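You operate a simulated robot arm through the tools that you are given. There is no shell and no other tool.

Carry out the task below with a simulated robot arm. There is one attempt and no reset: what you move stays moved.

TASK
Sand the glaze lump off the upturned bowl's foot, then smooth the rough patch under it.
Fine: red block first, then blue; extractor on before you sand and off after; blocks back where they stood; leave both contact spots. Set down upright: red sanding block, blue sanding block. What is to be rubbed or washed off counts as gone when no trace of it is left.

The check looks at the end state, three seconds after you hand in, the way a careful person would. Anything else that was tipped, shoved, dropped, spilled or broken makes it a failure.

THE ROBOT
A 7-joint arm with a two-finger parallel gripper, fixed in place. Base frame: the origin is on the floor under the middle of its stand, x ahead of it, y to its left, z up; the work surface is at about z = 0.85. Lengths are in m, angles in degrees, forces in N, time in s.
With the tool pointing down near the work surface it reaches from about 0.24 to 0.68 m from the base axis. Its first joint turns from -66.0 to 66.0 degrees. Payload 2.4 kg.
The TCP is the grasp point between the finger pads, 0.03 m short of the fingertips. In the tool frame z runs along the fingers and y along their closing line. The gripper opens to 0.094 m. The fingers are 0.028 m wide and 0.01 m thick; the gripper's body (0.05 by 0.096 m) begins 0.055 m behind the TCP.
Orientation is told as [roll, pitch, yaw] about the base's x, y, z axes, in that order, counted from this pose: with the fingers straight down and closing along the base's y, the tool's x points along the base's -x, its y along +y and its z along -z.

THE INTERFACE
- The arm moves only by the tool servo_tool. Its argument "commands" is a list of rows, each a list of 3 entries, a list of its own where there are three numbers: the shift along the base's x, y, z in m, then the turn, a rotation vector about the base's x, y, z in degrees, then the opening, from 0 (shut) to 1 (fully open). In form: [[[tx, ty, tz], [rx, ry, rz], claw], ...]. A call has 1 to 20 rows; each row is the pose to reach, as a shift and turn from the pose commanded when the call began. Each row takes 0.2 s and may step no farther than 0.05 m and 8.6 degrees from the row before; otherwise, or with a gripper value out of range, the whole call is refused. Where a pose cannot be reached the arm comes as near as it can. A force on the tool above 40 N (or 10 N above the force at the start of the call, whichever is more), or a blocked arm, ends the call early, and 0.2 s more pass. Each finger travels about 0.153 m/s and halts on what it meets, pressing with about 21 N; the grip force reading is that of the motor and also rises with nothing between the fingers. The clock runs only during rows and for 0.2 s after the last one: add rows that repeat a pose to give the fingers time. It gives the time, the measured TCP pose, the force on the tool (base axes), the opening and the grip force at its end, in the units of the frame above (readings bear some noise), with the torque about the TCP (base axes, N m) and any sound that the robot's microphone picked up.
- Cameras (640 x 400 px; columns grow to the right, rows downward): "scene" is fixed at [0.0574, 0.4931, 1.4428]; the picture's right is [-0.52, -0.86, 0.00], its down [-0.49, 0.29, -0.82] and it looks along [0.70, -0.43, -0.57] (base axes); focal length 360 px, centre (320, 200). "wrist" rides on the gripper at [0.076, 0.014, -0.102] in the tool frame; the picture's right is [-0.18, 0.98, 0.00], its down [-0.75, -0.14, -0.64] and it looks along [-0.63, -0.12, 0.77] (tool axes); focal length 243 px, centre (320, 200).
- snapshot(camera): a new picture of that camera. It takes no simulated time.
- point_at(camera, pixels): for up to 12 pixels [column, row] of the newest picture of that camera ("zoom" is the newest enlarged one), the place [x, y, z] in the base frame of the surface seen there, good to about 0.002 m. It takes no simulated time.
- zoom(camera, box): a new picture of the part [left, top, right, bottom] of that camera's present view, enlarged. It takes no simulated time.
- finish_job(): hands the job in; it is judged then, once.

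Open the gripper and draw the arm clear of the work before you hand the job in, unless the task says otherwise.

The tools are called by a JSON object that holds its "api" and its "payload". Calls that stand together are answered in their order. servo_tool: Moves the arm, as the interface text tells. Its arguments: {"type":"object","properties":{"commands":{"type":"array","items":{"type":"array"}}},"required":["commands"]} The other tools are called the same way: snapshot (camera) takes a picture; point_at (camera, pixels) gives the place of the surface under pixels of a picture; zoom (camera, box) takes an enlarged picture of a part of a camera's view; finish_job () hands the job in.

At the start:

```text
time_s: 0.0
tcp_pos: [0.463, 0.095, 1.2176]
orientation: [0.0, 0.0, -0.1]
force: [0.0, -0.3, -0.4]
wrist_torque: [0.01, 0.03, 0.0]
finger_gap: 0.094
grip_force: 0.1
```

scene: 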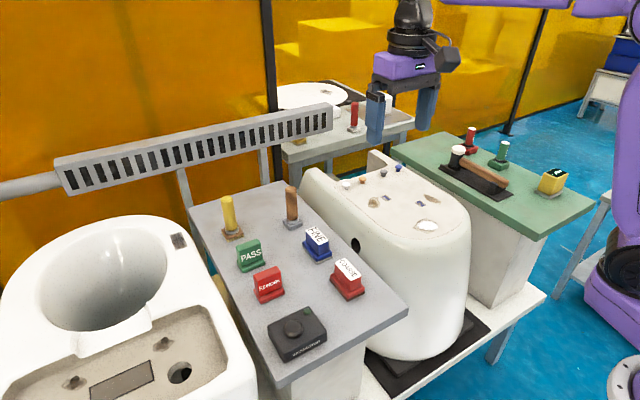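
wrist: 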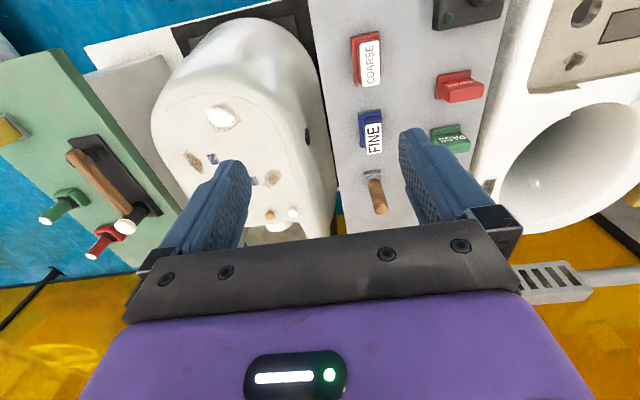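

I start by looking closer at the scene: the work bench with blocks around (310,260), and the white object's top around (390,200).

{"api": "zoom", "payload": {"camera": "scene", "box": [190, 170, 410, 380]}}

{"api": "zoom", "payload": {"camera": "scene", "box": [300, 140, 480, 260]}}

{"api": "zoom", "payload": {"camera": "scene", "box": [400, 110, 600, 230]}}

{"api": "zoom", "payload": {"camera": "scene", "box": [0, 210, 260, 400]}}

{"api": "zoom", "payload": {"camera": "scene", "box": [260, 60, 420, 170]}}

```text
1.90 times, centred on (300, 275) of scene
```

zoom: 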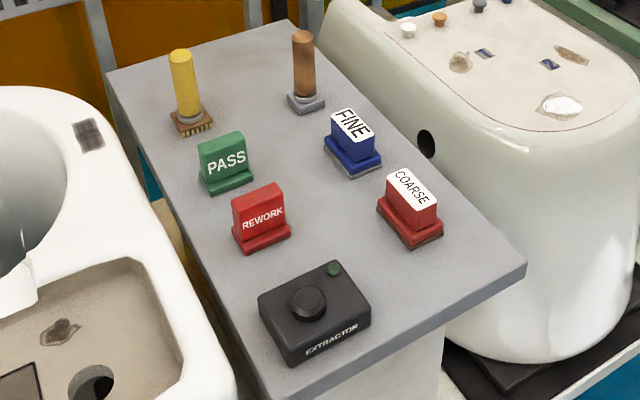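

```text
3.33 times, centred on (390, 200) of scene
```

zoom: 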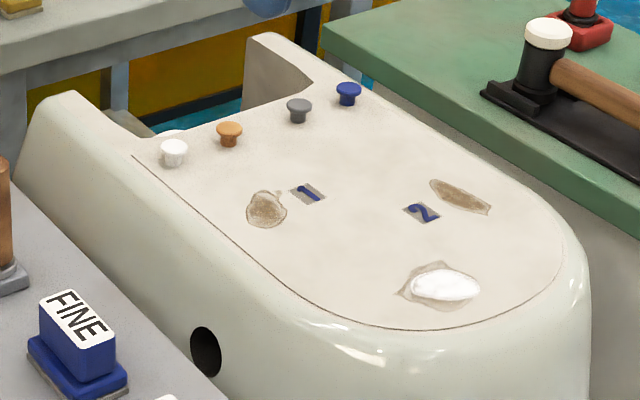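

```text
3.20 times, centred on (500, 170) of scene
```

zoom: 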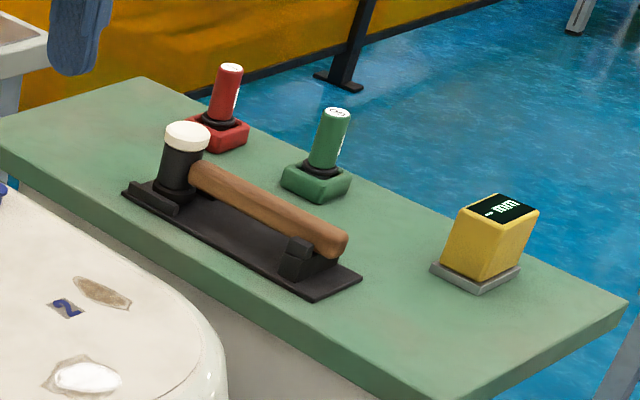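

```text
2.11 times, centred on (130, 305) of scene
```

zoom: 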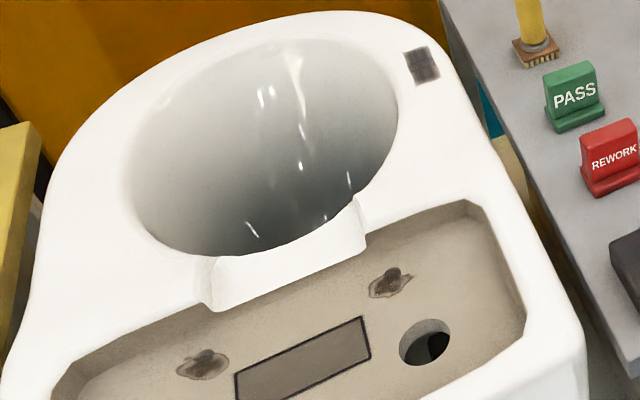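

```text
3.64 times, centred on (340, 115) of scene
```

zoom: 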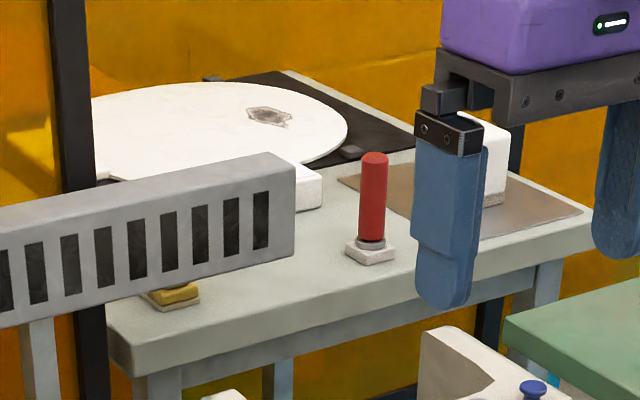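

The white lump at scene (427,226) with a rough patch is on the upturned bowl's foot; spots "1" and "2" are the contact spots. I look closer at the extractor box (297,330) and the blocks, and at the wrist view.

{"api": "zoom", "payload": {"camera": "scene", "box": [260, 290, 340, 370]}}

{"api": "zoom", "payload": {"camera": "scene", "box": [290, 210, 380, 310]}}

{"api": "zoom", "payload": {"camera": "wrist", "box": [150, 60, 330, 240]}}

{"api": "zoom", "payload": {"camera": "wrist", "box": [310, 0, 530, 220]}}

{"api": "zoom", "payload": {"camera": "scene", "box": [360, 180, 460, 250]}}

```text
5.00 times, centred on (300, 330) of scene
```

zoom: 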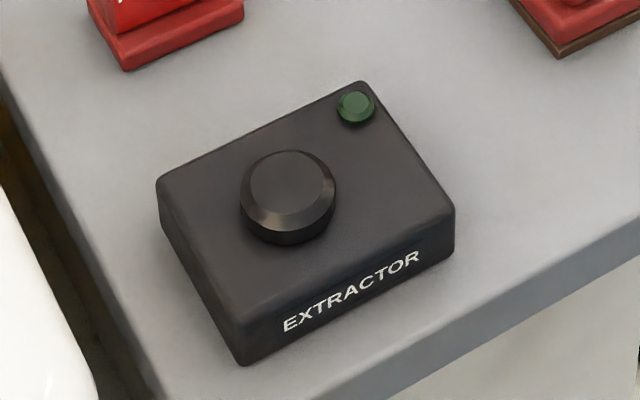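

```text
4.00 times, centred on (335, 260) of scene
```

zoom: 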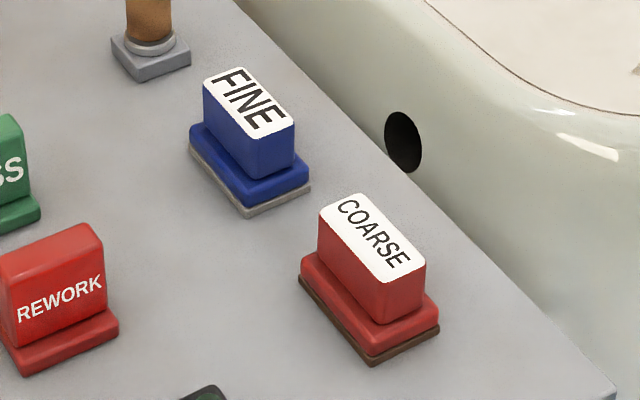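

```text
2.22 times, centred on (240, 150) of wrist
```

zoom: 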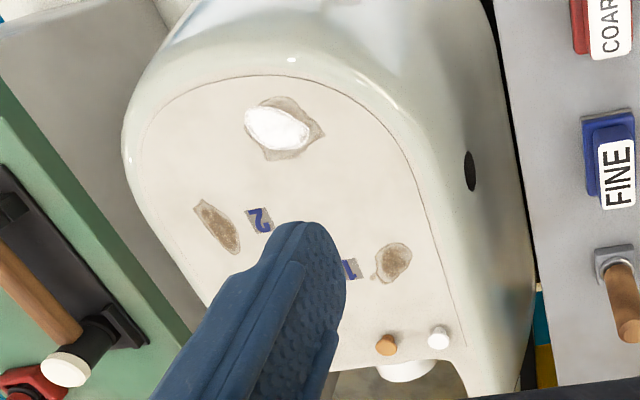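

```text
1.82 times, centred on (420, 110) of wrist
```

zoom: 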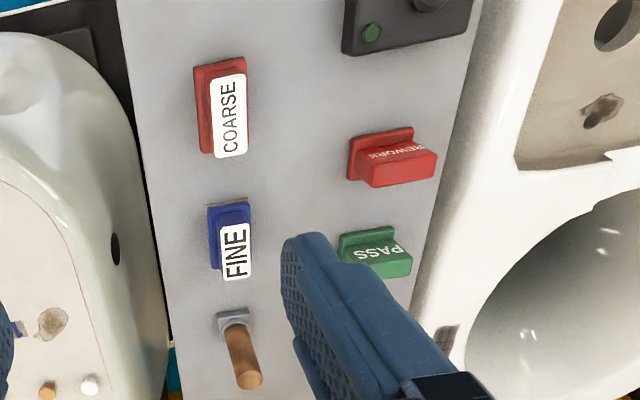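

```text
5.71 times, centred on (410, 215) of scene
```

zoom: 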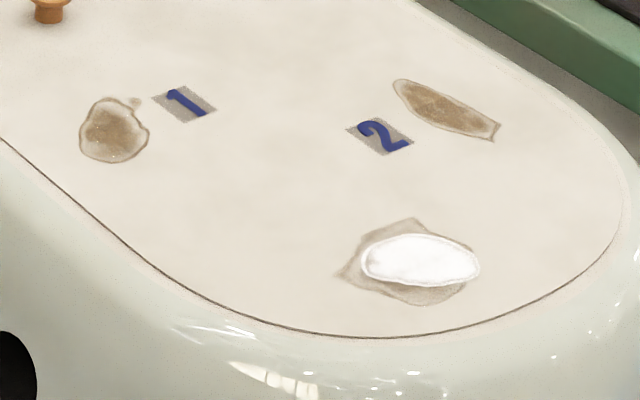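

Next I measure the block tops, the extractor button, and the lump/patch positions.

{"api": "point_at", "payload": {"camera": "scene", "pixels": [[348, 269], [337, 263], [344, 260], [359, 276], [352, 279], [318, 236], [308, 231], [315, 228], [327, 241], [319, 243], [347, 304], [330, 290]]}}

{"api": "point_at", "payload": {"camera": "scene", "pixels": [[292, 325], [292, 333], [308, 311], [277, 317], [327, 330], [298, 372], [280, 345], [270, 280], [300, 300], [320, 280], [240, 200], [360, 300]]}}

{"api": "point_at", "payload": {"camera": "zoom", "pixels": [[420, 260], [362, 265], [480, 268], [410, 218], [340, 277], [425, 305], [495, 140], [398, 80], [115, 130], [135, 100], [180, 103], [250, 250]]}}

```text
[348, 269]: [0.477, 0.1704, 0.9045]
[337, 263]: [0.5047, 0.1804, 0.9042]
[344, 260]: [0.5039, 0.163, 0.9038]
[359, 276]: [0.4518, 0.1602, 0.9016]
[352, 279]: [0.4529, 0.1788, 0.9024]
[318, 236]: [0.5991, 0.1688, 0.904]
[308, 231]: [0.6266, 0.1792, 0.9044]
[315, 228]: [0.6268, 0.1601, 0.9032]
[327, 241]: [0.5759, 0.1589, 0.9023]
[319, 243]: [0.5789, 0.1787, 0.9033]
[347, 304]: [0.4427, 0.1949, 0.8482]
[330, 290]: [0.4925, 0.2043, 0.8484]
```

```text
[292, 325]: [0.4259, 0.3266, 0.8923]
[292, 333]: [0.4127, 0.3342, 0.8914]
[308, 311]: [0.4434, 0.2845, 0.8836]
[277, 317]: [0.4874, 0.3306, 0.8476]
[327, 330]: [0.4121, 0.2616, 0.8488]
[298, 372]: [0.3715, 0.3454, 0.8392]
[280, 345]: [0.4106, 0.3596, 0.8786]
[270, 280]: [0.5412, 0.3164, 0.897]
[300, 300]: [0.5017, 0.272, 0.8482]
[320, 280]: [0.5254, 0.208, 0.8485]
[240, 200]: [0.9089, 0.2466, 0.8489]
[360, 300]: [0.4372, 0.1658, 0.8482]
```

```text
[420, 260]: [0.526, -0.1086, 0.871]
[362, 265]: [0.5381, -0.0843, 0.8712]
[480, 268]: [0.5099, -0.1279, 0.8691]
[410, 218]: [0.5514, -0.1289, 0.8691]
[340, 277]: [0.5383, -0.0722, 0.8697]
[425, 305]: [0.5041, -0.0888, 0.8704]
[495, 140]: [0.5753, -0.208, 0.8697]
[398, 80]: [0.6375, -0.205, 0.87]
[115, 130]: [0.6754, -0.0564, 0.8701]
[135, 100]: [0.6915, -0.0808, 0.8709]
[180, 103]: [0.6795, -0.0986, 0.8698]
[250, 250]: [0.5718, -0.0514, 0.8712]
```

The foot surface is at z≈0.870 and the block tops at z≈0.904. I measure flange edges, the extractor button and the grille as a possible obstacle.

{"api": "point_at", "payload": {"camera": "scene", "pixels": [[332, 276], [347, 290], [362, 286], [363, 292], [304, 248], [318, 257], [331, 251], [100, 175], [200, 145], [320, 115], [290, 192], [228, 200]]}}

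{"api": "zoom", "payload": {"camera": "scene", "box": [278, 308, 318, 348]}}

```text
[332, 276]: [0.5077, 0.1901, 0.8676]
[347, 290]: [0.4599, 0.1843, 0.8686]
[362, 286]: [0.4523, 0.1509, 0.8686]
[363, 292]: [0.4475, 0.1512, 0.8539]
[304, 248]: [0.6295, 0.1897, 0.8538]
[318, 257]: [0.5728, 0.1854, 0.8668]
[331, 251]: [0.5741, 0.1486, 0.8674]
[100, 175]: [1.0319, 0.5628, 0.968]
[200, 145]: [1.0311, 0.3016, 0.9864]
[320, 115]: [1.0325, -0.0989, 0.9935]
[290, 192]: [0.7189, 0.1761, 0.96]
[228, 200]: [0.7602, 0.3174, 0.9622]
```

```text
10.00 times, centred on (298, 328) of scene
```

zoom: 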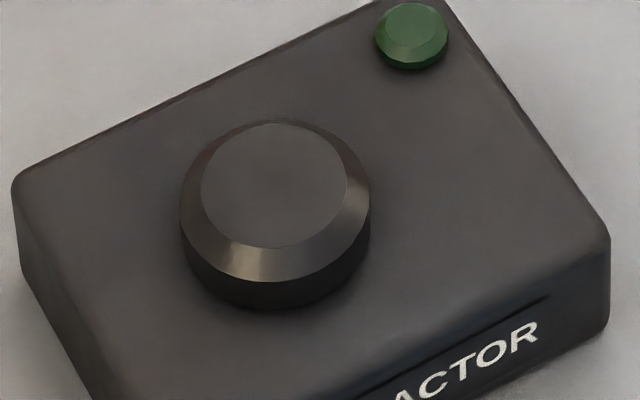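

The extractor control is a plain round push button with no pointer; I measure its centre in this enlarged picture.

{"api": "point_at", "payload": {"camera": "zoom", "pixels": [[274, 185], [210, 190], [340, 185], [274, 135], [274, 240], [120, 220], [400, 200], [300, 340], [412, 30]]}}

```text
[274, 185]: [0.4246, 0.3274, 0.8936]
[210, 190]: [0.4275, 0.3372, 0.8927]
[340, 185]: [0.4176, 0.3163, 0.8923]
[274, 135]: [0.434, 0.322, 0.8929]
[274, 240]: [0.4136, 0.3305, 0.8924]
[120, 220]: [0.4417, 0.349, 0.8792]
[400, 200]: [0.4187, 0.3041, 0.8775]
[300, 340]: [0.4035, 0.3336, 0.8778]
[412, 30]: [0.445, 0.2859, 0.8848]
```

I shut the gripper and move to above the extractor button at (0.423, 0.327), tips at about z 0.93.

{"api": "servo_tool", "payload": {"commands": [[[-0.005, 0.029, -0.032], [0, 0, 0], 0], [[-0.01, 0.058, -0.064], [0, 0, 0], 0], [[-0.015, 0.087, -0.096], [0, 0, 0], 0], [[-0.02, 0.116, -0.128], [0, 0, 0], 0], [[-0.025, 0.145, -0.16], [0, 0, 0], 0], [[-0.03, 0.174, -0.192], [0, 0, 0], 0], [[-0.035, 0.203, -0.225], [0, 0, 0], 0], [[-0.04, 0.232, -0.2576], [0, 0, 0], 0], [[-0.04, 0.232, -0.2576], [0, 0, 0], 0]]}}

{"api": "snapshot", "payload": {"camera": "scene"}}

{"api": "snapshot", "payload": {"camera": "wrist"}}

```text
time_s: 2.0
tcp_pos: [0.4221, 0.3231, 0.9602]
orientation: [0.0, 0.0, 0.0]
force: [0.4, -0.4, 0.6]
wrist_torque: [0.02, 0.01, 0.05]
finger_gap: 0.0
grip_force: 20.9
```

```text
taken
```

scene: 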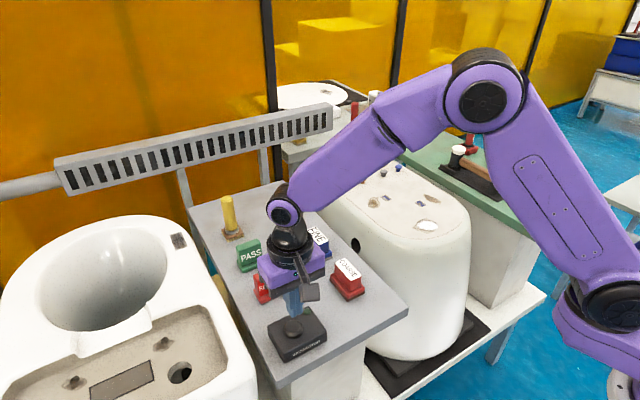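

```text
taken
```

wrist: 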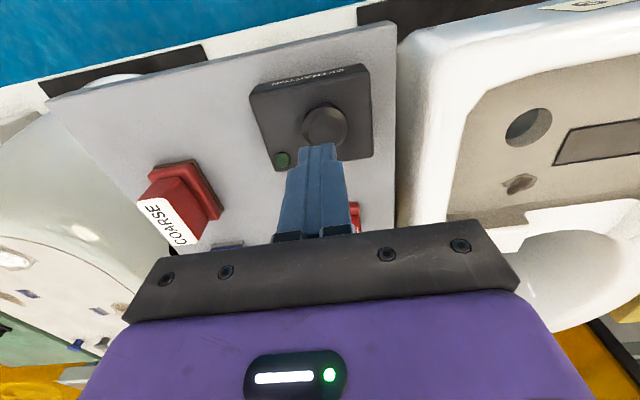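

The tips hang above the button; measured y is 0.323. I let it settle while lowering to just above the button (tip z≈0.90).

{"api": "servo_tool", "payload": {"commands": [[[0, 0, -0.015], [0, 0, 0], 0], [[0, 0, -0.03], [0, 0, 0], 0], [[0, 0, -0.03], [0, 0, 0], 0], [[0, 0, -0.03], [0, 0, 0], 0]]}}

{"api": "zoom", "payload": {"camera": "scene", "box": [260, 280, 340, 360]}}

{"api": "zoom", "payload": {"camera": "wrist", "box": [230, 50, 410, 230]}}

```text
time_s: 3.0
tcp_pos: [0.4243, 0.3263, 0.9308]
orientation: [0.1, 0.0, -0.1]
force: [0.4, -0.1, -0.1]
wrist_torque: [0.03, -0.03, -0.01]
finger_gap: 0.0
grip_force: 20.9
```

```text
5.00 times, centred on (300, 320) of scene
```

zoom: 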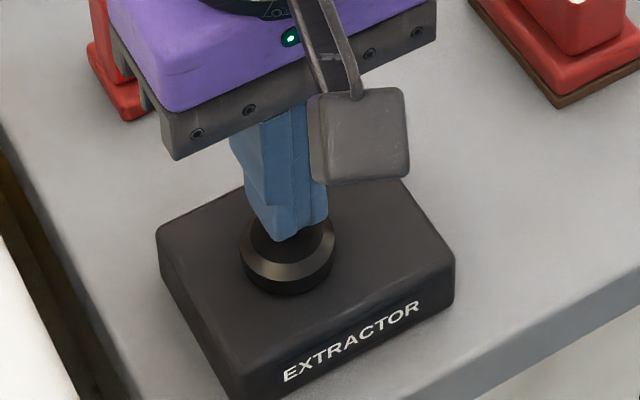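

```text
2.22 times, centred on (320, 140) of wrist
```

zoom: 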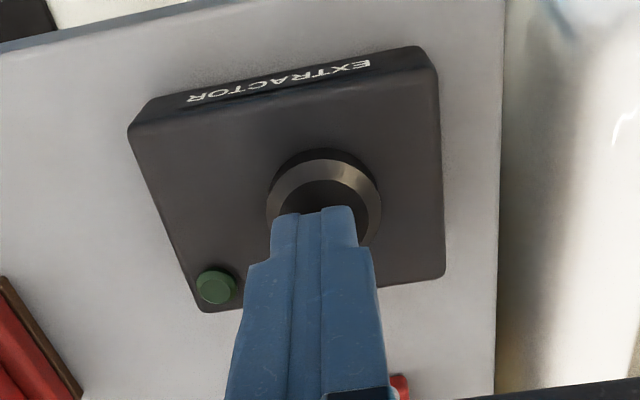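

Tips are about 8 mm above the button, centred. I press down slowly and back up.

{"api": "servo_tool", "payload": {"commands": [[[-0.001, 0.0, -0.004], [0, 0, 0], 0], [[-0.001, 0.0, -0.008], [0, 0, 0], 0], [[-0.001, 0.0, -0.01], [0, 0, 0], 0], [[-0.001, 0.0, -0.012], [0, 0, 0], 0], [[-0.001, 0.0, -0.013], [0, 0, 0], 0]]}}

{"api": "zoom", "payload": {"camera": "wrist", "box": [230, 50, 410, 230]}}

```text
time_s: 4.2
tcp_pos: [0.4223, 0.3257, 0.9169]
orientation: [0.1, -0.1, 0.1]
force: [0.0, 1.1, 3.6]
wrist_torque: [0.02, 0.06, -0.02]
finger_gap: 0.0
grip_force: 20.6
heard: click
```

```text
2.22 times, centred on (320, 140) of wrist
```

zoom: 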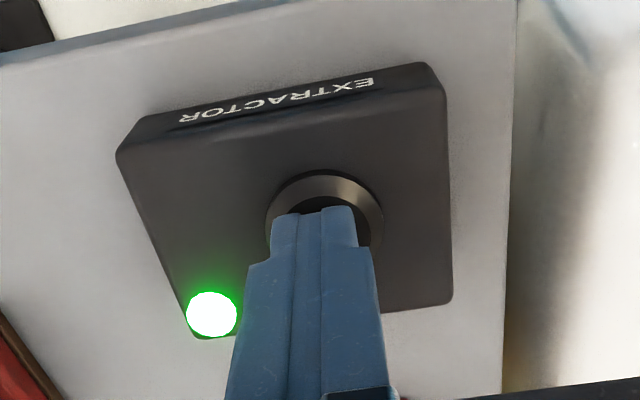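

A click was heard and the lamp glows green: the extractor is on. I lift off, then move above the red COARSE block at (0.478, 0.170) with the gripper open.

{"api": "servo_tool", "payload": {"commands": [[[0, 0, 0.03], [0, 0, 0], 0], [[0, 0, 0.06], [0, 0, 0], 0.3], [[0.014, -0.04, 0.065], [0, 0, 0], 0.6], [[0.028, -0.08, 0.065], [0, 0, 0], 0.7], [[0.042, -0.12, 0.065], [0, 0, 0], 0.7], [[0.056, -0.1565, 0.065], [0, 0, 0], 0.7], [[0.056, -0.1565, 0.065], [0, 0, 0], 0.7], [[0.056, -0.1565, 0.065], [0, 0, 0], 0.7]]}}

{"api": "snapshot", "payload": {"camera": "scene"}}

{"api": "snapshot", "payload": {"camera": "wrist"}}

```text
time_s: 6.0
tcp_pos: [0.4809, 0.1712, 0.9822]
orientation: [0.0, 0.0, -0.1]
force: [0.3, 0.4, 0.4]
wrist_torque: [-0.01, -0.03, 0.02]
finger_gap: 0.0659
grip_force: 0.0
```

```text
taken
```

scene: 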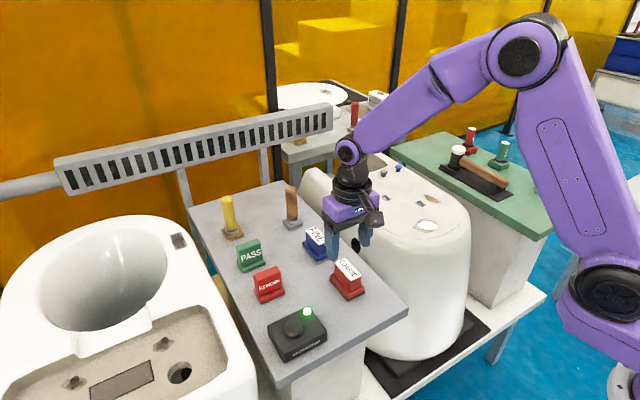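

```text
taken
```

wrist: 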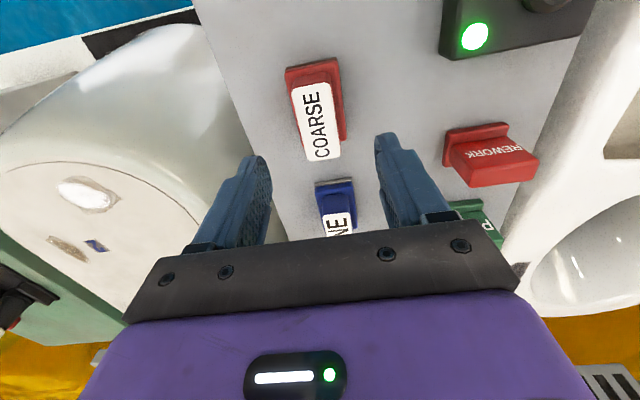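

I measure the COARSE top's corners from the wrist picture to fix its centre and yaw.

{"api": "zoom", "payload": {"camera": "wrist", "box": [260, 40, 380, 180]}}

{"api": "point_at", "payload": {"camera": "wrist", "pixels": [[293, 90], [326, 84], [338, 154], [309, 159], [317, 122], [288, 72], [337, 62], [345, 138], [295, 80], [332, 78]]}}

```text
2.86 times, centred on (320, 110) of wrist
```

zoom: 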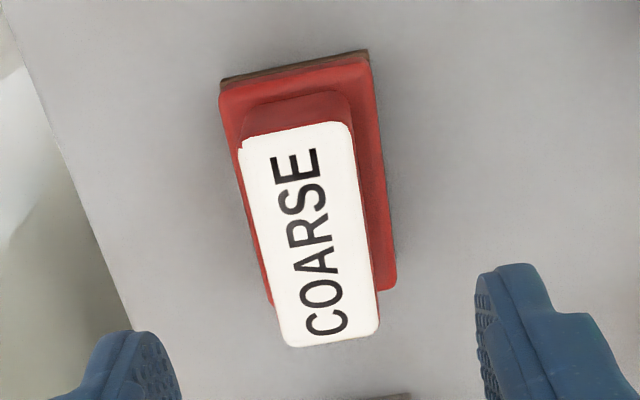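

```text
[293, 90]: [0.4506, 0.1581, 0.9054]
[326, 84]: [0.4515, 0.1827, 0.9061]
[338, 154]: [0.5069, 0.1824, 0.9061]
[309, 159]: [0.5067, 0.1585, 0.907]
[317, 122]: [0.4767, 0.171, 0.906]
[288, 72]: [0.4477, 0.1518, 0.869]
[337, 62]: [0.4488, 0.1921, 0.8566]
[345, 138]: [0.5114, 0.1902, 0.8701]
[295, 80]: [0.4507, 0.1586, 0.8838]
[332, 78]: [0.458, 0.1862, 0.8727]
```

Handle spans x 0.4505–0.507, y 0.158–0.1825, top z≈0.9055, flange top z≈0.870, yaw ≈ 0. I descend to TCP z 0.904 (tips 4 mm above the flange) and close.

{"api": "servo_tool", "payload": {"commands": [[[0, 0, -0.03], [0, 0, 0], 0.7], [[0, 0, -0.055], [0, 0, 0], 0.7], [[0, 0, -0.07], [0, 0, 0], 0.7], [[0, 0, -0.077], [0, 0, 0], 0.7], [[0, 0, -0.077], [0, 0, 0], 0.7], [[0, 0, -0.077], [0, 0, 0], 0.5], [[0, 0, -0.077], [0, 0, 0], 0.3], [[0, 0, -0.077], [0, 0, 0], 0.1], [[0, 0, -0.077], [0, 0, 0], 0], [[0, 0, -0.077], [0, 0, 0], 0]]}}

{"api": "snapshot", "payload": {"camera": "wrist"}}

{"api": "zoom", "payload": {"camera": "scene", "box": [290, 200, 410, 310]}}

```text
time_s: 8.2
tcp_pos: [0.4791, 0.1701, 0.9065]
orientation: [0.1, 0.0, 0.0]
force: [1.3, 0.3, 0.9]
wrist_torque: [0.02, -0.04, 0.03]
finger_gap: 0.0343
grip_force: 21.1
```

```text
taken
```

wrist: 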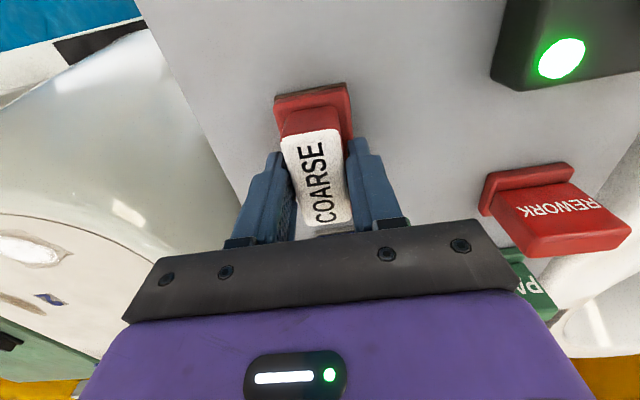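

```text
3.64 times, centred on (350, 255) of scene
```

zoom: 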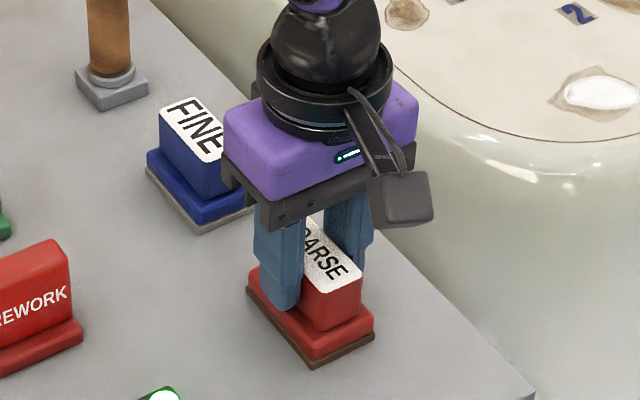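

The gap reads 0.034 m, wider than the 0.024 m I measured for the top; I look closer at where the fingers touch.

{"api": "zoom", "payload": {"camera": "wrist", "box": [220, 70, 420, 240]}}

{"api": "zoom", "payload": {"camera": "scene", "box": [345, 240, 405, 310]}}

{"api": "zoom", "payload": {"camera": "scene", "box": [340, 235, 400, 295]}}

```text
2.35 times, centred on (320, 155) of wrist
```

zoom: 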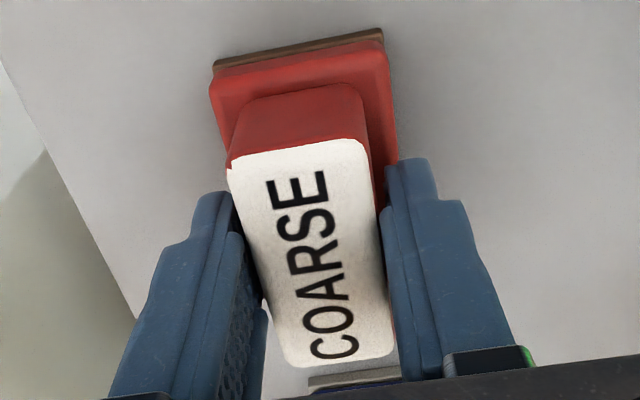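

```text
5.71 times, centred on (375, 275) of scene
```

zoom: 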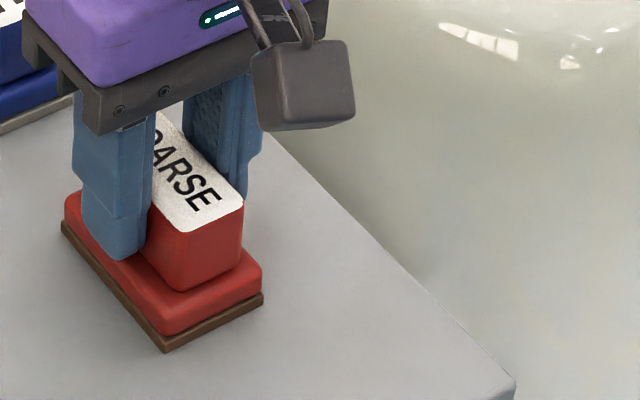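

```text
6.67 times, centred on (370, 265) of scene
```

zoom: 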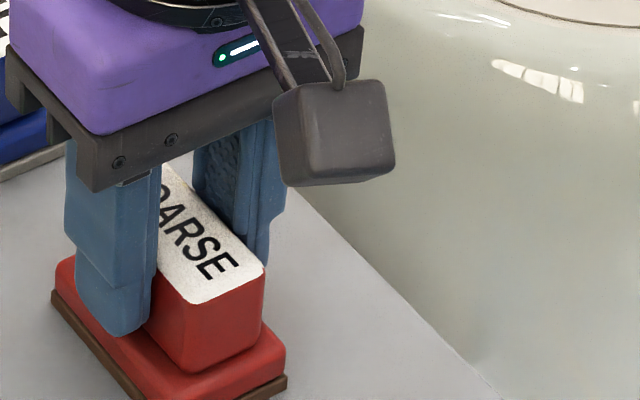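

The fingers look snug on the handle. I try a slow small lift to check that the block comes along without slipping.

{"api": "servo_tool", "payload": {"commands": [[[0, 0, 0.003], [0, 0, 0], 0], [[0, 0, 0.008], [0, 0, 0], 0], [[0, 0, 0.015], [0, 0, 0], 0], [[0, 0, 0.02], [0, 0, 0], 0], [[0, 0, 0.02], [0, 0, 0], 0]]}}

{"api": "zoom", "payload": {"camera": "scene", "box": [310, 220, 410, 320]}}

{"api": "zoom", "payload": {"camera": "wrist", "box": [220, 70, 420, 240]}}

```text
time_s: 9.4
tcp_pos: [0.4788, 0.1718, 0.925]
orientation: [0.0, 0.0, 0.0]
force: [0.0, -0.6, -1.1]
wrist_torque: [0.0, 0.01, -0.01]
finger_gap: 0.0341
grip_force: 21.5
```

```text
4.00 times, centred on (360, 270) of scene
```

zoom: 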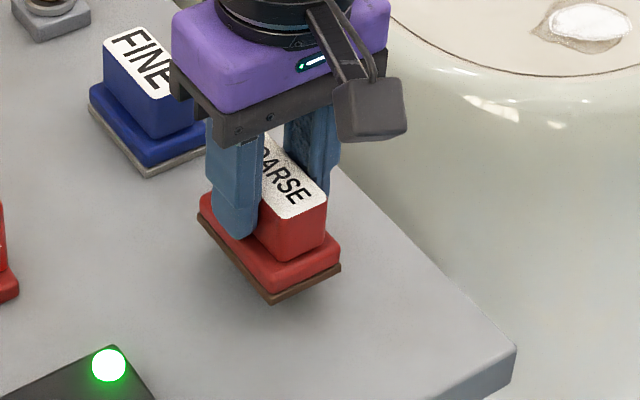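

```text
2.35 times, centred on (320, 155) of wrist
```

zoom: 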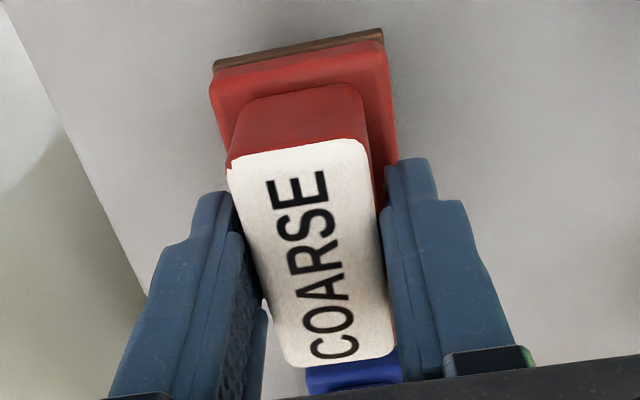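

The block is held firmly and level (its bottom is 0.0565 m below the TCP). I lift higher and carry it over the bowl, ending beyond the lump so that the wrist camera can see the lump.

{"api": "servo_tool", "payload": {"commands": [[[0, 0, 0.03], [0, 0, 0], 0], [[0, 0, 0.065], [0, 0, 0], 0], [[0.01, -0.03, 0.085], [0, 0, 0], 0], [[0.02, -0.065, 0.095], [0, 0, 0], 0], [[0.035, -0.105, 0.095], [0, 0, 0], 0], [[0.05, -0.145, 0.095], [0, 0, 0], 0], [[0.065, -0.185, 0.095], [0, 0, 0], 0], [[0.08, -0.22, 0.095], [0, 0, 0], 0], [[0.095, -0.25, 0.095], [0, 0, 0], 0], [[0.108, -0.2755, 0.095], [0, 0, 0], 0], [[0.108, -0.2755, 0.095], [0, 0, 0], 0]]}}

{"api": "snapshot", "payload": {"camera": "wrist"}}

{"api": "snapshot", "payload": {"camera": "scene"}}

```text
time_s: 11.8
tcp_pos: [0.5853, -0.1049, 1.0196]
orientation: [0.0, 0.0, 0.0]
force: [-0.6, -0.2, -1.2]
wrist_torque: [-0.01, -0.02, 0.03]
finger_gap: 0.034
grip_force: 21.1
```

```text
taken
```

wrist: 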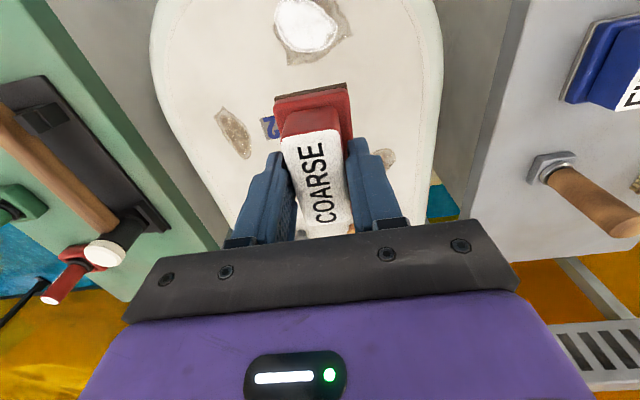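

```text
taken
```

scene: 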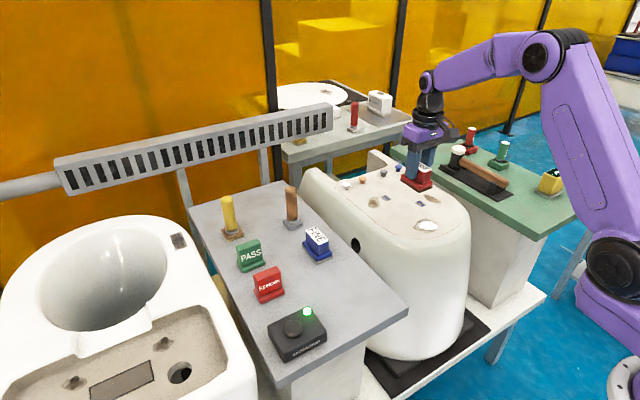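

I zoom on the lump at the top of the wrist picture (307,25) and measure the lump, the patch outline and spot 2.

{"api": "zoom", "payload": {"camera": "wrist", "box": [200, 0, 400, 170]}}

{"api": "point_at", "payload": {"camera": "wrist", "pixels": [[306, 24], [276, 22], [338, 25], [310, 50], [300, 2], [351, 35], [288, 62], [330, 5], [250, 157], [224, 108], [270, 118], [280, 135]]}}

{"api": "zoom", "payload": {"camera": "scene", "box": [405, 205, 455, 240]}}

```text
2.35 times, centred on (300, 85) of wrist
```

zoom: 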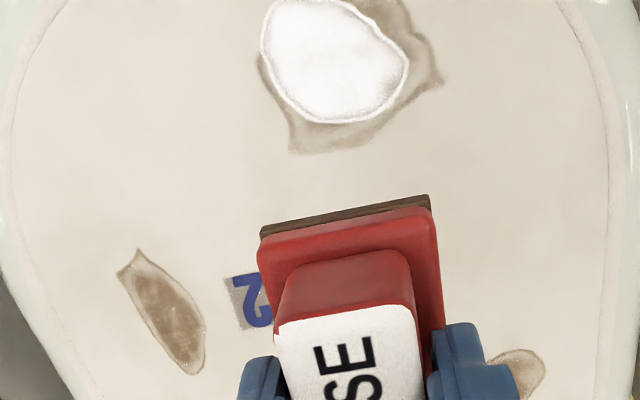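

```text
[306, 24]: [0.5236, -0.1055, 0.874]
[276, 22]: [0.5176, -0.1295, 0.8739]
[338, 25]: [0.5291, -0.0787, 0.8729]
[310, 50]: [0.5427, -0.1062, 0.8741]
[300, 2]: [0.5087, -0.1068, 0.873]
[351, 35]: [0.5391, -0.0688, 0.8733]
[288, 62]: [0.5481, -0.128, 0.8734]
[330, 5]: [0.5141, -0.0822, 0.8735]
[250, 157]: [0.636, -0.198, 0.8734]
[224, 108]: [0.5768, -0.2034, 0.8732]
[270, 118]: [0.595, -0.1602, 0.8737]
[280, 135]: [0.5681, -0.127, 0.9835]
```

```text
11.43 times, centred on (430, 222) of scene
```

zoom: 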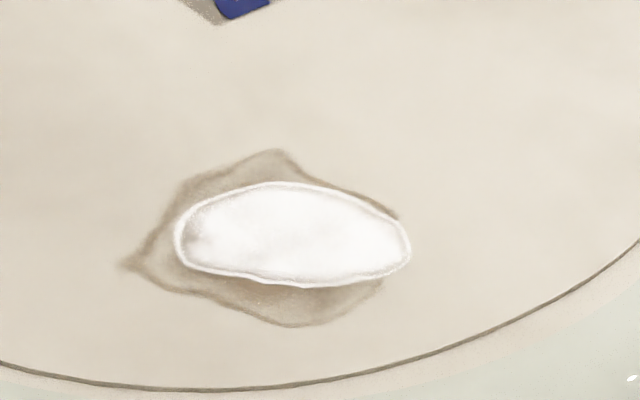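

Lump centre ≈ (0.524, -0.106); lump y from -0.130 to -0.079, patch x≈0.495–0.551, y≈-0.14 to -0.069. I bring the block over it with the bottom about 1 cm above the surface.

{"api": "servo_tool", "payload": {"commands": [[[-0.03, 0, -0.01], [0, 0, 0], 0], [[-0.062, 0, -0.03], [0, 0, 0], 0], [[-0.062, 0, -0.055], [0, 0, 0], 0], [[-0.062, 0, -0.075], [0, 0, 0], 0], [[-0.062, 0, -0.083], [0, 0, 0], 0], [[-0.062, 0, -0.083], [0, 0, 0], 0], [[-0.062, 0, -0.083], [0, 0, 0], 0]]}}

{"api": "zoom", "payload": {"camera": "scene", "box": [380, 170, 480, 250]}}

{"api": "snapshot", "payload": {"camera": "wrist"}}

```text
time_s: 13.4
tcp_pos: [0.5248, -0.105, 0.9351]
orientation: [0.0, -0.1, 0.1]
force: [-0.2, -0.2, -1.3]
wrist_torque: [-0.04, 0.02, 0.0]
finger_gap: 0.0342
grip_force: 20.9
```

```text
5.00 times, centred on (430, 210) of scene
```

zoom: 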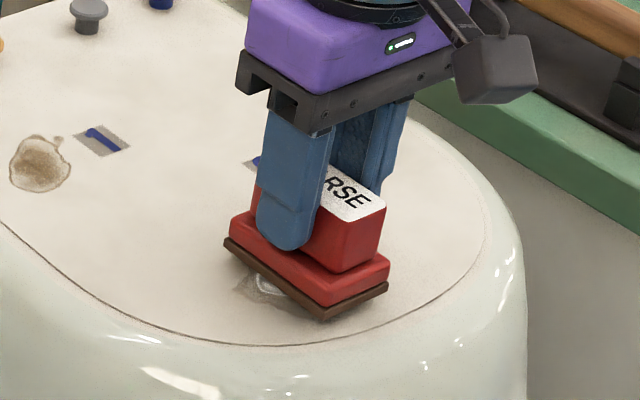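

```text
taken
```

wrist: 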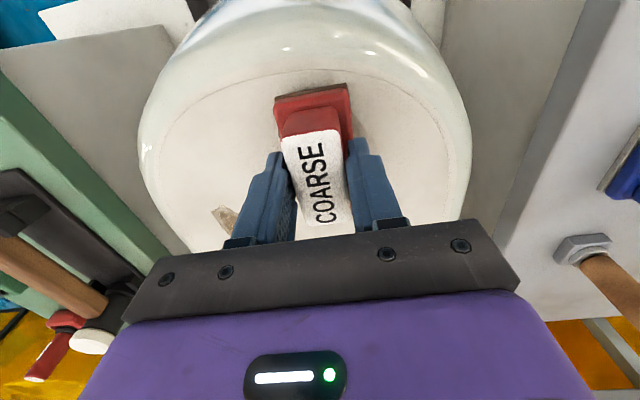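

The block hangs right over the lump. I lower in millimetre steps until I feel the contact.

{"api": "servo_tool", "payload": {"commands": [[[0, 0, -0.004], [0, 0, 0], 0], [[0, 0, -0.006], [0, 0, 0], 0], [[0, 0, -0.007], [0, 0, 0], 0], [[0, 0, -0.008], [0, 0, 0], 0], [[0, 0, -0.009], [0, 0, 0], 0], [[0, 0, -0.009], [0, 0, 0], 0]]}}

```text
time_s: 14.8
tcp_pos: [0.5242, -0.1056, 0.9281]
orientation: [0.1, 0.0, 0.0]
force: [-0.4, -0.4, -1.1]
wrist_torque: [-0.02, 0.0, -0.02]
finger_gap: 0.034
grip_force: 21.0
```

Force is still only the block's weight (-1.1 N) with TCP z commanded at 0.928. I go lower by steps of 1 mm.

{"api": "servo_tool", "payload": {"commands": [[[0, 0, -0.001], [0, 0, 0], 0], [[0, 0, -0.001], [0, 0, 0], 0], [[0, 0, -0.002], [0, 0, 0], 0], [[0, 0, -0.002], [0, 0, 0], 0]]}}

```text
time_s: 15.8
tcp_pos: [0.5248, -0.1039, 0.9269]
orientation: [0.0, 0.0, -0.1]
force: [-5.0, 0.9, 17.7]
wrist_torque: [0.01, 0.24, 0.01]
finger_gap: 0.0339
grip_force: 21.3
```

Contact: 17.7 N at commanded z 0.926. I ease up slightly and make gentle strokes along y (±0.02) over the lump.

{"api": "servo_tool", "payload": {"commands": [[[0, 0.0, 0.0004], [0, 0, 0], 0], [[0, 0.01, 0.0004], [0, 0, 0], 0], [[0, 0.02, 0.0004], [0, 0, 0], 0], [[0, 0.01, 0.0004], [0, 0, 0], 0], [[0, 0.0, 0.0004], [0, 0, 0], 0], [[0, -0.01, 0.0004], [0, 0, 0], 0], [[0, -0.02, 0.0004], [0, 0, 0], 0], [[0, -0.01, 0.0004], [0, 0, 0], 0], [[0, 0.0, 0.0004], [0, 0, 0], 0]]}}

{"api": "zoom", "payload": {"camera": "scene", "box": [380, 170, 480, 250]}}

```text
time_s: 17.8
tcp_pos: [0.5241, -0.1046, 0.9277]
orientation: [0.0, 0.0, -0.2]
force: [0.1, -4.3, 5.7]
wrist_torque: [-0.14, -0.27, -0.11]
finger_gap: 0.0343
grip_force: 21.2
```

```text
5.00 times, centred on (430, 210) of scene
```

zoom: 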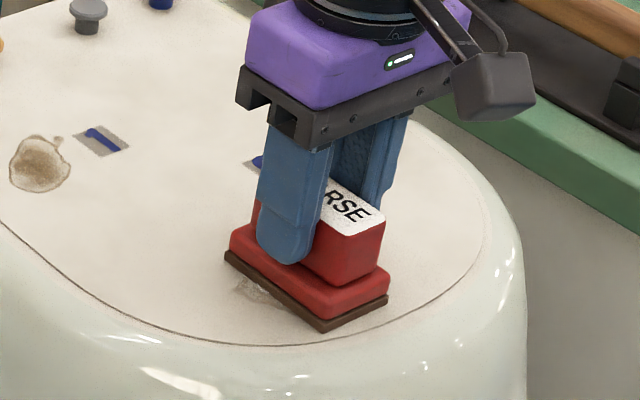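

Friction is felt and all stays put (block still aligned). I do a longer set of strokes, slightly firmer, with small x offsets.

{"api": "servo_tool", "payload": {"commands": [[[0, 0.01, -0.0002], [0, 0, 0], 0], [[0, 0.02, -0.0002], [0, 0, 0], 0], [[0, 0.005, -0.0002], [0, 0, 0], 0], [[0, -0.01, -0.0002], [0, 0, 0], 0], [[0, -0.022, -0.0002], [0, 0, 0], 0], [[0.004, -0.01, -0.0002], [0, 0, 0], 0], [[0.005, 0.005, -0.0002], [0, 0, 0], 0], [[0.005, 0.02, -0.0002], [0, 0, 0], 0], [[0.005, 0.005, -0.0002], [0, 0, 0], 0], [[0.005, -0.01, -0.0002], [0, 0, 0], 0], [[0.004, -0.022, -0.0002], [0, 0, 0], 0], [[-0.002, -0.01, -0.0002], [0, 0, 0], 0], [[-0.005, 0.005, -0.0002], [0, 0, 0], 0], [[-0.005, 0.02, -0.0002], [0, 0, 0], 0], [[-0.005, 0.005, -0.0002], [0, 0, 0], 0], [[-0.005, -0.01, -0.0002], [0, 0, 0], 0], [[-0.005, -0.022, -0.0002], [0, 0, 0], 0], [[-0.002, -0.01, -0.0002], [0, 0, 0], 0], [[0, 0.0, -0.0002], [0, 0, 0], 0], [[0, 0.0, 0], [0, 0, 0], 0]]}}

{"api": "servo_tool", "payload": {"commands": [[[0, 0, 0.004], [0, 0, 0], 0], [[0, 0, 0.03], [0, 0, 0], 0], [[0.03, 0, 0.06], [0, 0, 0], 0], [[0.06, 0, 0.08], [0, 0, 0], 0], [[0.06, 0, 0.08], [0, 0, 0], 0]]}}

{"api": "zoom", "payload": {"camera": "scene", "box": [380, 180, 480, 250]}}

{"api": "zoom", "payload": {"camera": "wrist", "box": [200, 0, 400, 170]}}

```text
time_s: 22.0
tcp_pos: [0.5242, -0.1047, 0.9254]
orientation: [0.0, 0.1, 0.0]
force: [0.1, -0.9, -0.6]
wrist_torque: [-0.05, -0.05, 0.0]
finger_gap: 0.0338
grip_force: 20.6
```

```text
time_s: 23.2
tcp_pos: [0.5839, -0.1032, 1.005]
orientation: [0.0, -0.1, 0.0]
force: [0.4, -1.1, -1.7]
wrist_torque: [-0.02, 0.0, 0.01]
finger_gap: 0.0341
grip_force: 21.5
```

```text
5.71 times, centred on (430, 215) of scene
```

zoom: 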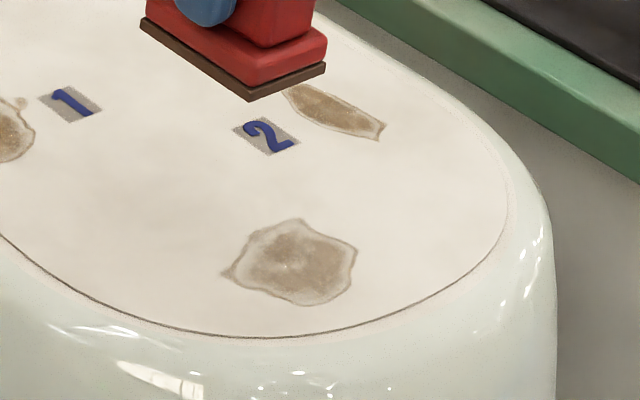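

```text
2.35 times, centred on (300, 85) of wrist
```

zoom: 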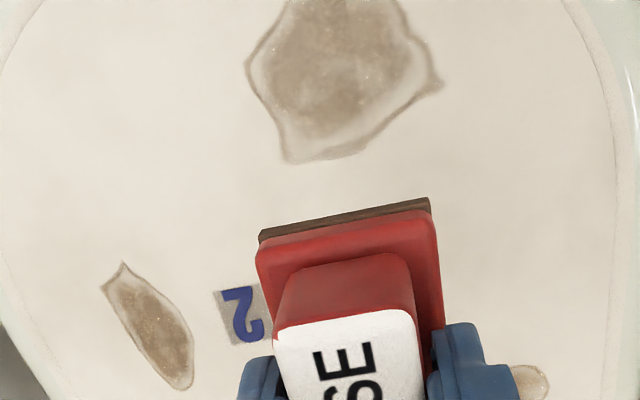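

The white lump is gone and the brown rough patch shows. I look closely for any residue of the lump.

{"api": "zoom", "payload": {"camera": "scene", "box": [412, 210, 452, 240]}}

{"api": "zoom", "payload": {"camera": "wrist", "box": [265, 0, 355, 75]}}

```text
13.33 times, centred on (432, 225) of scene
```

zoom: 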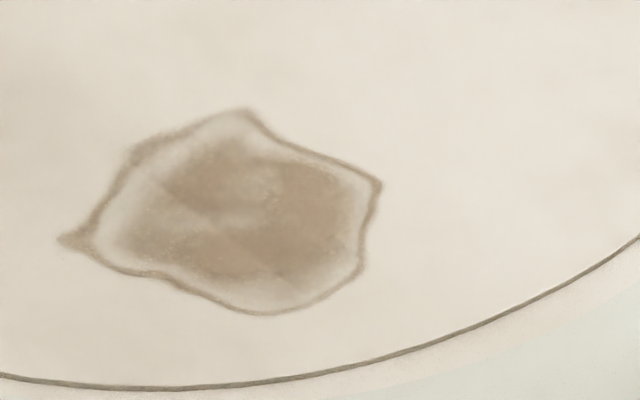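

```text
5.33 times, centred on (310, 38) of wrist
```

zoom: 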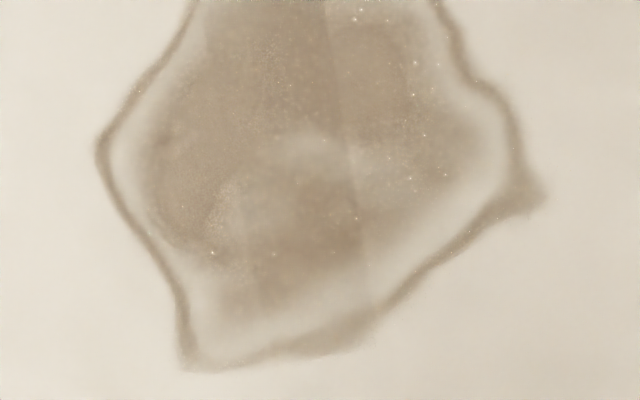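

No white trace remains. I carry the red block back to its place above (0.478, 0.1705), keeping high until there.

{"api": "servo_tool", "payload": {"commands": [[[-0.01, 0.03, 0.01], [0, 0, 0], 0], [[-0.025, 0.07, 0.014], [0, 0, 0], 0], [[-0.04, 0.11, 0.014], [0, 0, 0], 0], [[-0.056, 0.15, 0.014], [0, 0, 0], 0], [[-0.072, 0.19, 0.014], [0, 0, 0], 0], [[-0.088, 0.23, 0.014], [0, 0, 0], 0], [[-0.1, 0.26, 0.014], [0, 0, 0], 0], [[-0.106, 0.2755, 0.0], [0, 0, 0], 0], [[-0.106, 0.2755, -0.04], [0, 0, 0], 0], [[-0.106, 0.2755, -0.08], [0, 0, 0], 0], [[-0.106, 0.2755, -0.08], [0, 0, 0], 0], [[-0.106, 0.2755, -0.08], [0, 0, 0], 0]]}}

{"api": "zoom", "payload": {"camera": "wrist", "box": [220, 70, 420, 240]}}

{"api": "zoom", "payload": {"camera": "scene", "box": [310, 220, 410, 320]}}

```text
time_s: 25.8
tcp_pos: [0.4794, 0.1719, 0.9291]
orientation: [0.0, 0.0, 0.1]
force: [-0.7, -0.7, -0.8]
wrist_torque: [0.01, 0.01, 0.03]
finger_gap: 0.0342
grip_force: 20.7
```

```text
2.35 times, centred on (320, 155) of wrist
```

zoom: 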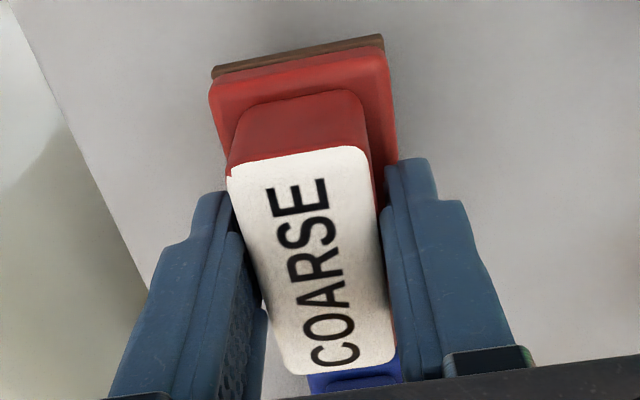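

```text
4.00 times, centred on (360, 270) of scene
```

zoom: 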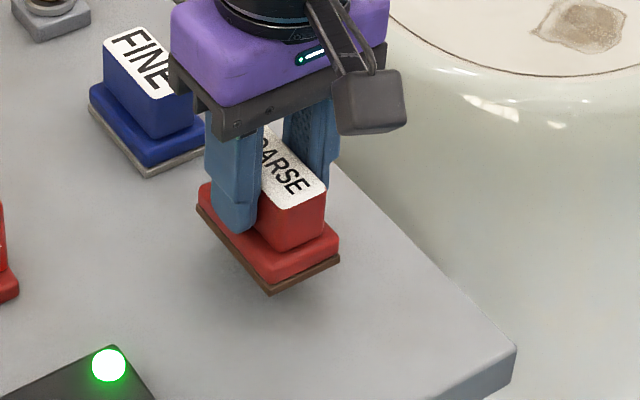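

The block looks shifted a little in the grip; I measure its top corners and bottom edge to learn by how much.

{"api": "point_at", "payload": {"camera": "scene", "pixels": [[341, 269], [345, 268], [351, 274], [360, 281], [347.5, 289], [363, 284]]}}

{"api": "snapshot", "payload": {"camera": "wrist"}}

{"api": "point_at", "payload": {"camera": "wrist", "pixels": [[294, 143], [331, 135], [313, 226], [342, 222], [318, 180], [281, 100], [380, 96]]}}

```text
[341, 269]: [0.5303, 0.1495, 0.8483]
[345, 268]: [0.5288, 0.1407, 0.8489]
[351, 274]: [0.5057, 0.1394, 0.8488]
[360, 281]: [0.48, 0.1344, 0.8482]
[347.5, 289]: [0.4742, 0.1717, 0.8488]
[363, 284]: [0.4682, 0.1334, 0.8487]
```

```text
taken
```

wrist: 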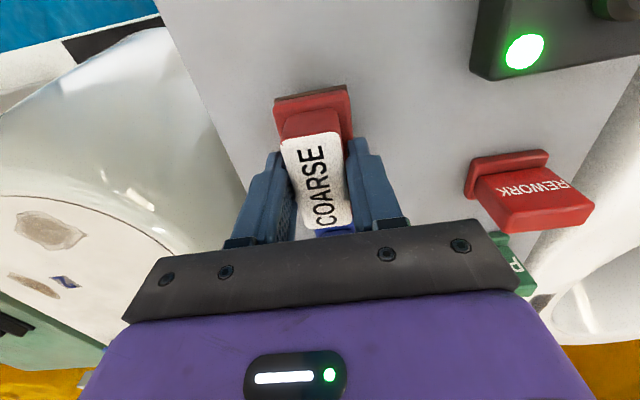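

```text
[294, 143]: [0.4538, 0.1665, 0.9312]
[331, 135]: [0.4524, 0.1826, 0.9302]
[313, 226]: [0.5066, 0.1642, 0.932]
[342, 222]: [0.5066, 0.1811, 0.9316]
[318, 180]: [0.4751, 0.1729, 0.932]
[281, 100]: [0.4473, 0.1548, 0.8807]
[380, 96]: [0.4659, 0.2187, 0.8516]
```

The block has slid up about 2 mm in the grip while pressing, so its bottom is ~0.054 m under the TCP. I lower it gently towards the table, watching for contact near TCP z 0.903.

{"api": "servo_tool", "payload": {"commands": [[[0, 0, -0.01], [0, 0, 0], 0], [[0, 0, -0.018], [0, 0, 0], 0], [[0, 0, -0.02], [0, 0, 0], 0], [[0, 0, -0.021], [0, 0, 0], 0], [[0, 0, -0.021], [0, 0, 0], 0]]}}

{"api": "zoom", "payload": {"camera": "scene", "box": [310, 220, 410, 320]}}

```text
time_s: 27.0
tcp_pos: [0.4779, 0.1704, 0.9061]
orientation: [0.1, 0.1, 0.0]
force: [0.0, 1.1, -1.4]
wrist_torque: [-0.04, 0.0, -0.01]
finger_gap: 0.0339
grip_force: 21.2
```

```text
4.00 times, centred on (360, 270) of scene
```

zoom: 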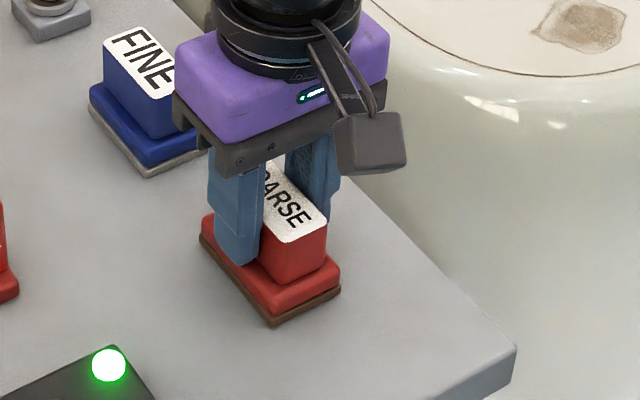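

Still hanging (force -1.4 N). I go on down by half-millimetre steps.

{"api": "servo_tool", "payload": {"commands": [[[0, 0, -0.0005], [0, 0, 0], 0], [[0, 0, -0.001], [0, 0, 0], 0], [[0, 0, -0.0015], [0, 0, 0], 0], [[0, 0, -0.0015], [0, 0, 0], 0]]}}

```text
time_s: 28.0
tcp_pos: [0.4784, 0.1705, 0.905]
orientation: [0.0, -0.1, 0.0]
force: [-3.6, -0.9, 10.9]
wrist_torque: [-0.02, 0.47, 0.03]
finger_gap: 0.0342
grip_force: 21.2
```

The block stands on the table (10.9 N). I ease the load and open the gripper.

{"api": "servo_tool", "payload": {"commands": [[[0, 0, 0.0005], [0, 0, 0], 0], [[0, 0, 0.0005], [0, 0, 0], 0.4], [[0, 0, 0.0008], [0, 0, 0], 0.5], [[0, 0, 0.001], [0, 0, 0], 0.6], [[0, 0, 0.001], [0, 0, 0], 0.7], [[0, 0, 0.001], [0, 0, 0], 0.7]]}}

{"api": "zoom", "payload": {"camera": "scene", "box": [310, 220, 410, 320]}}

{"api": "zoom", "payload": {"camera": "wrist", "box": [220, 70, 420, 240]}}

```text
time_s: 29.4
tcp_pos: [0.479, 0.1691, 0.9063]
orientation: [0.0, 0.1, -0.1]
force: [-0.3, 0.1, -0.3]
wrist_torque: [-0.01, 0.04, -0.01]
finger_gap: 0.0659
grip_force: 0.0
```

```text
4.00 times, centred on (360, 270) of scene
```

zoom: 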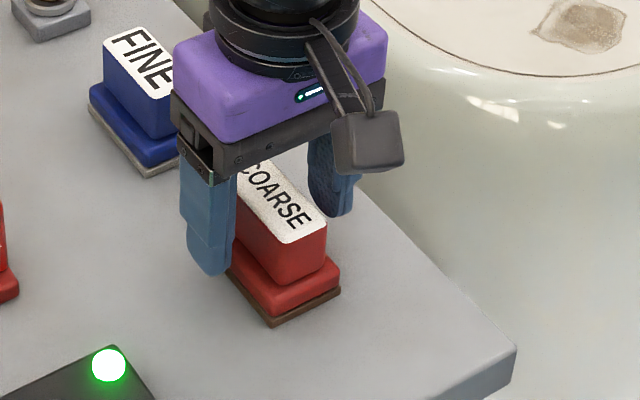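

```text
2.35 times, centred on (320, 155) of wrist
```

zoom: 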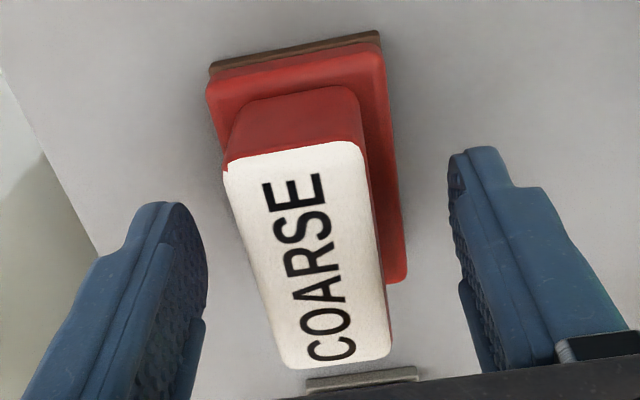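

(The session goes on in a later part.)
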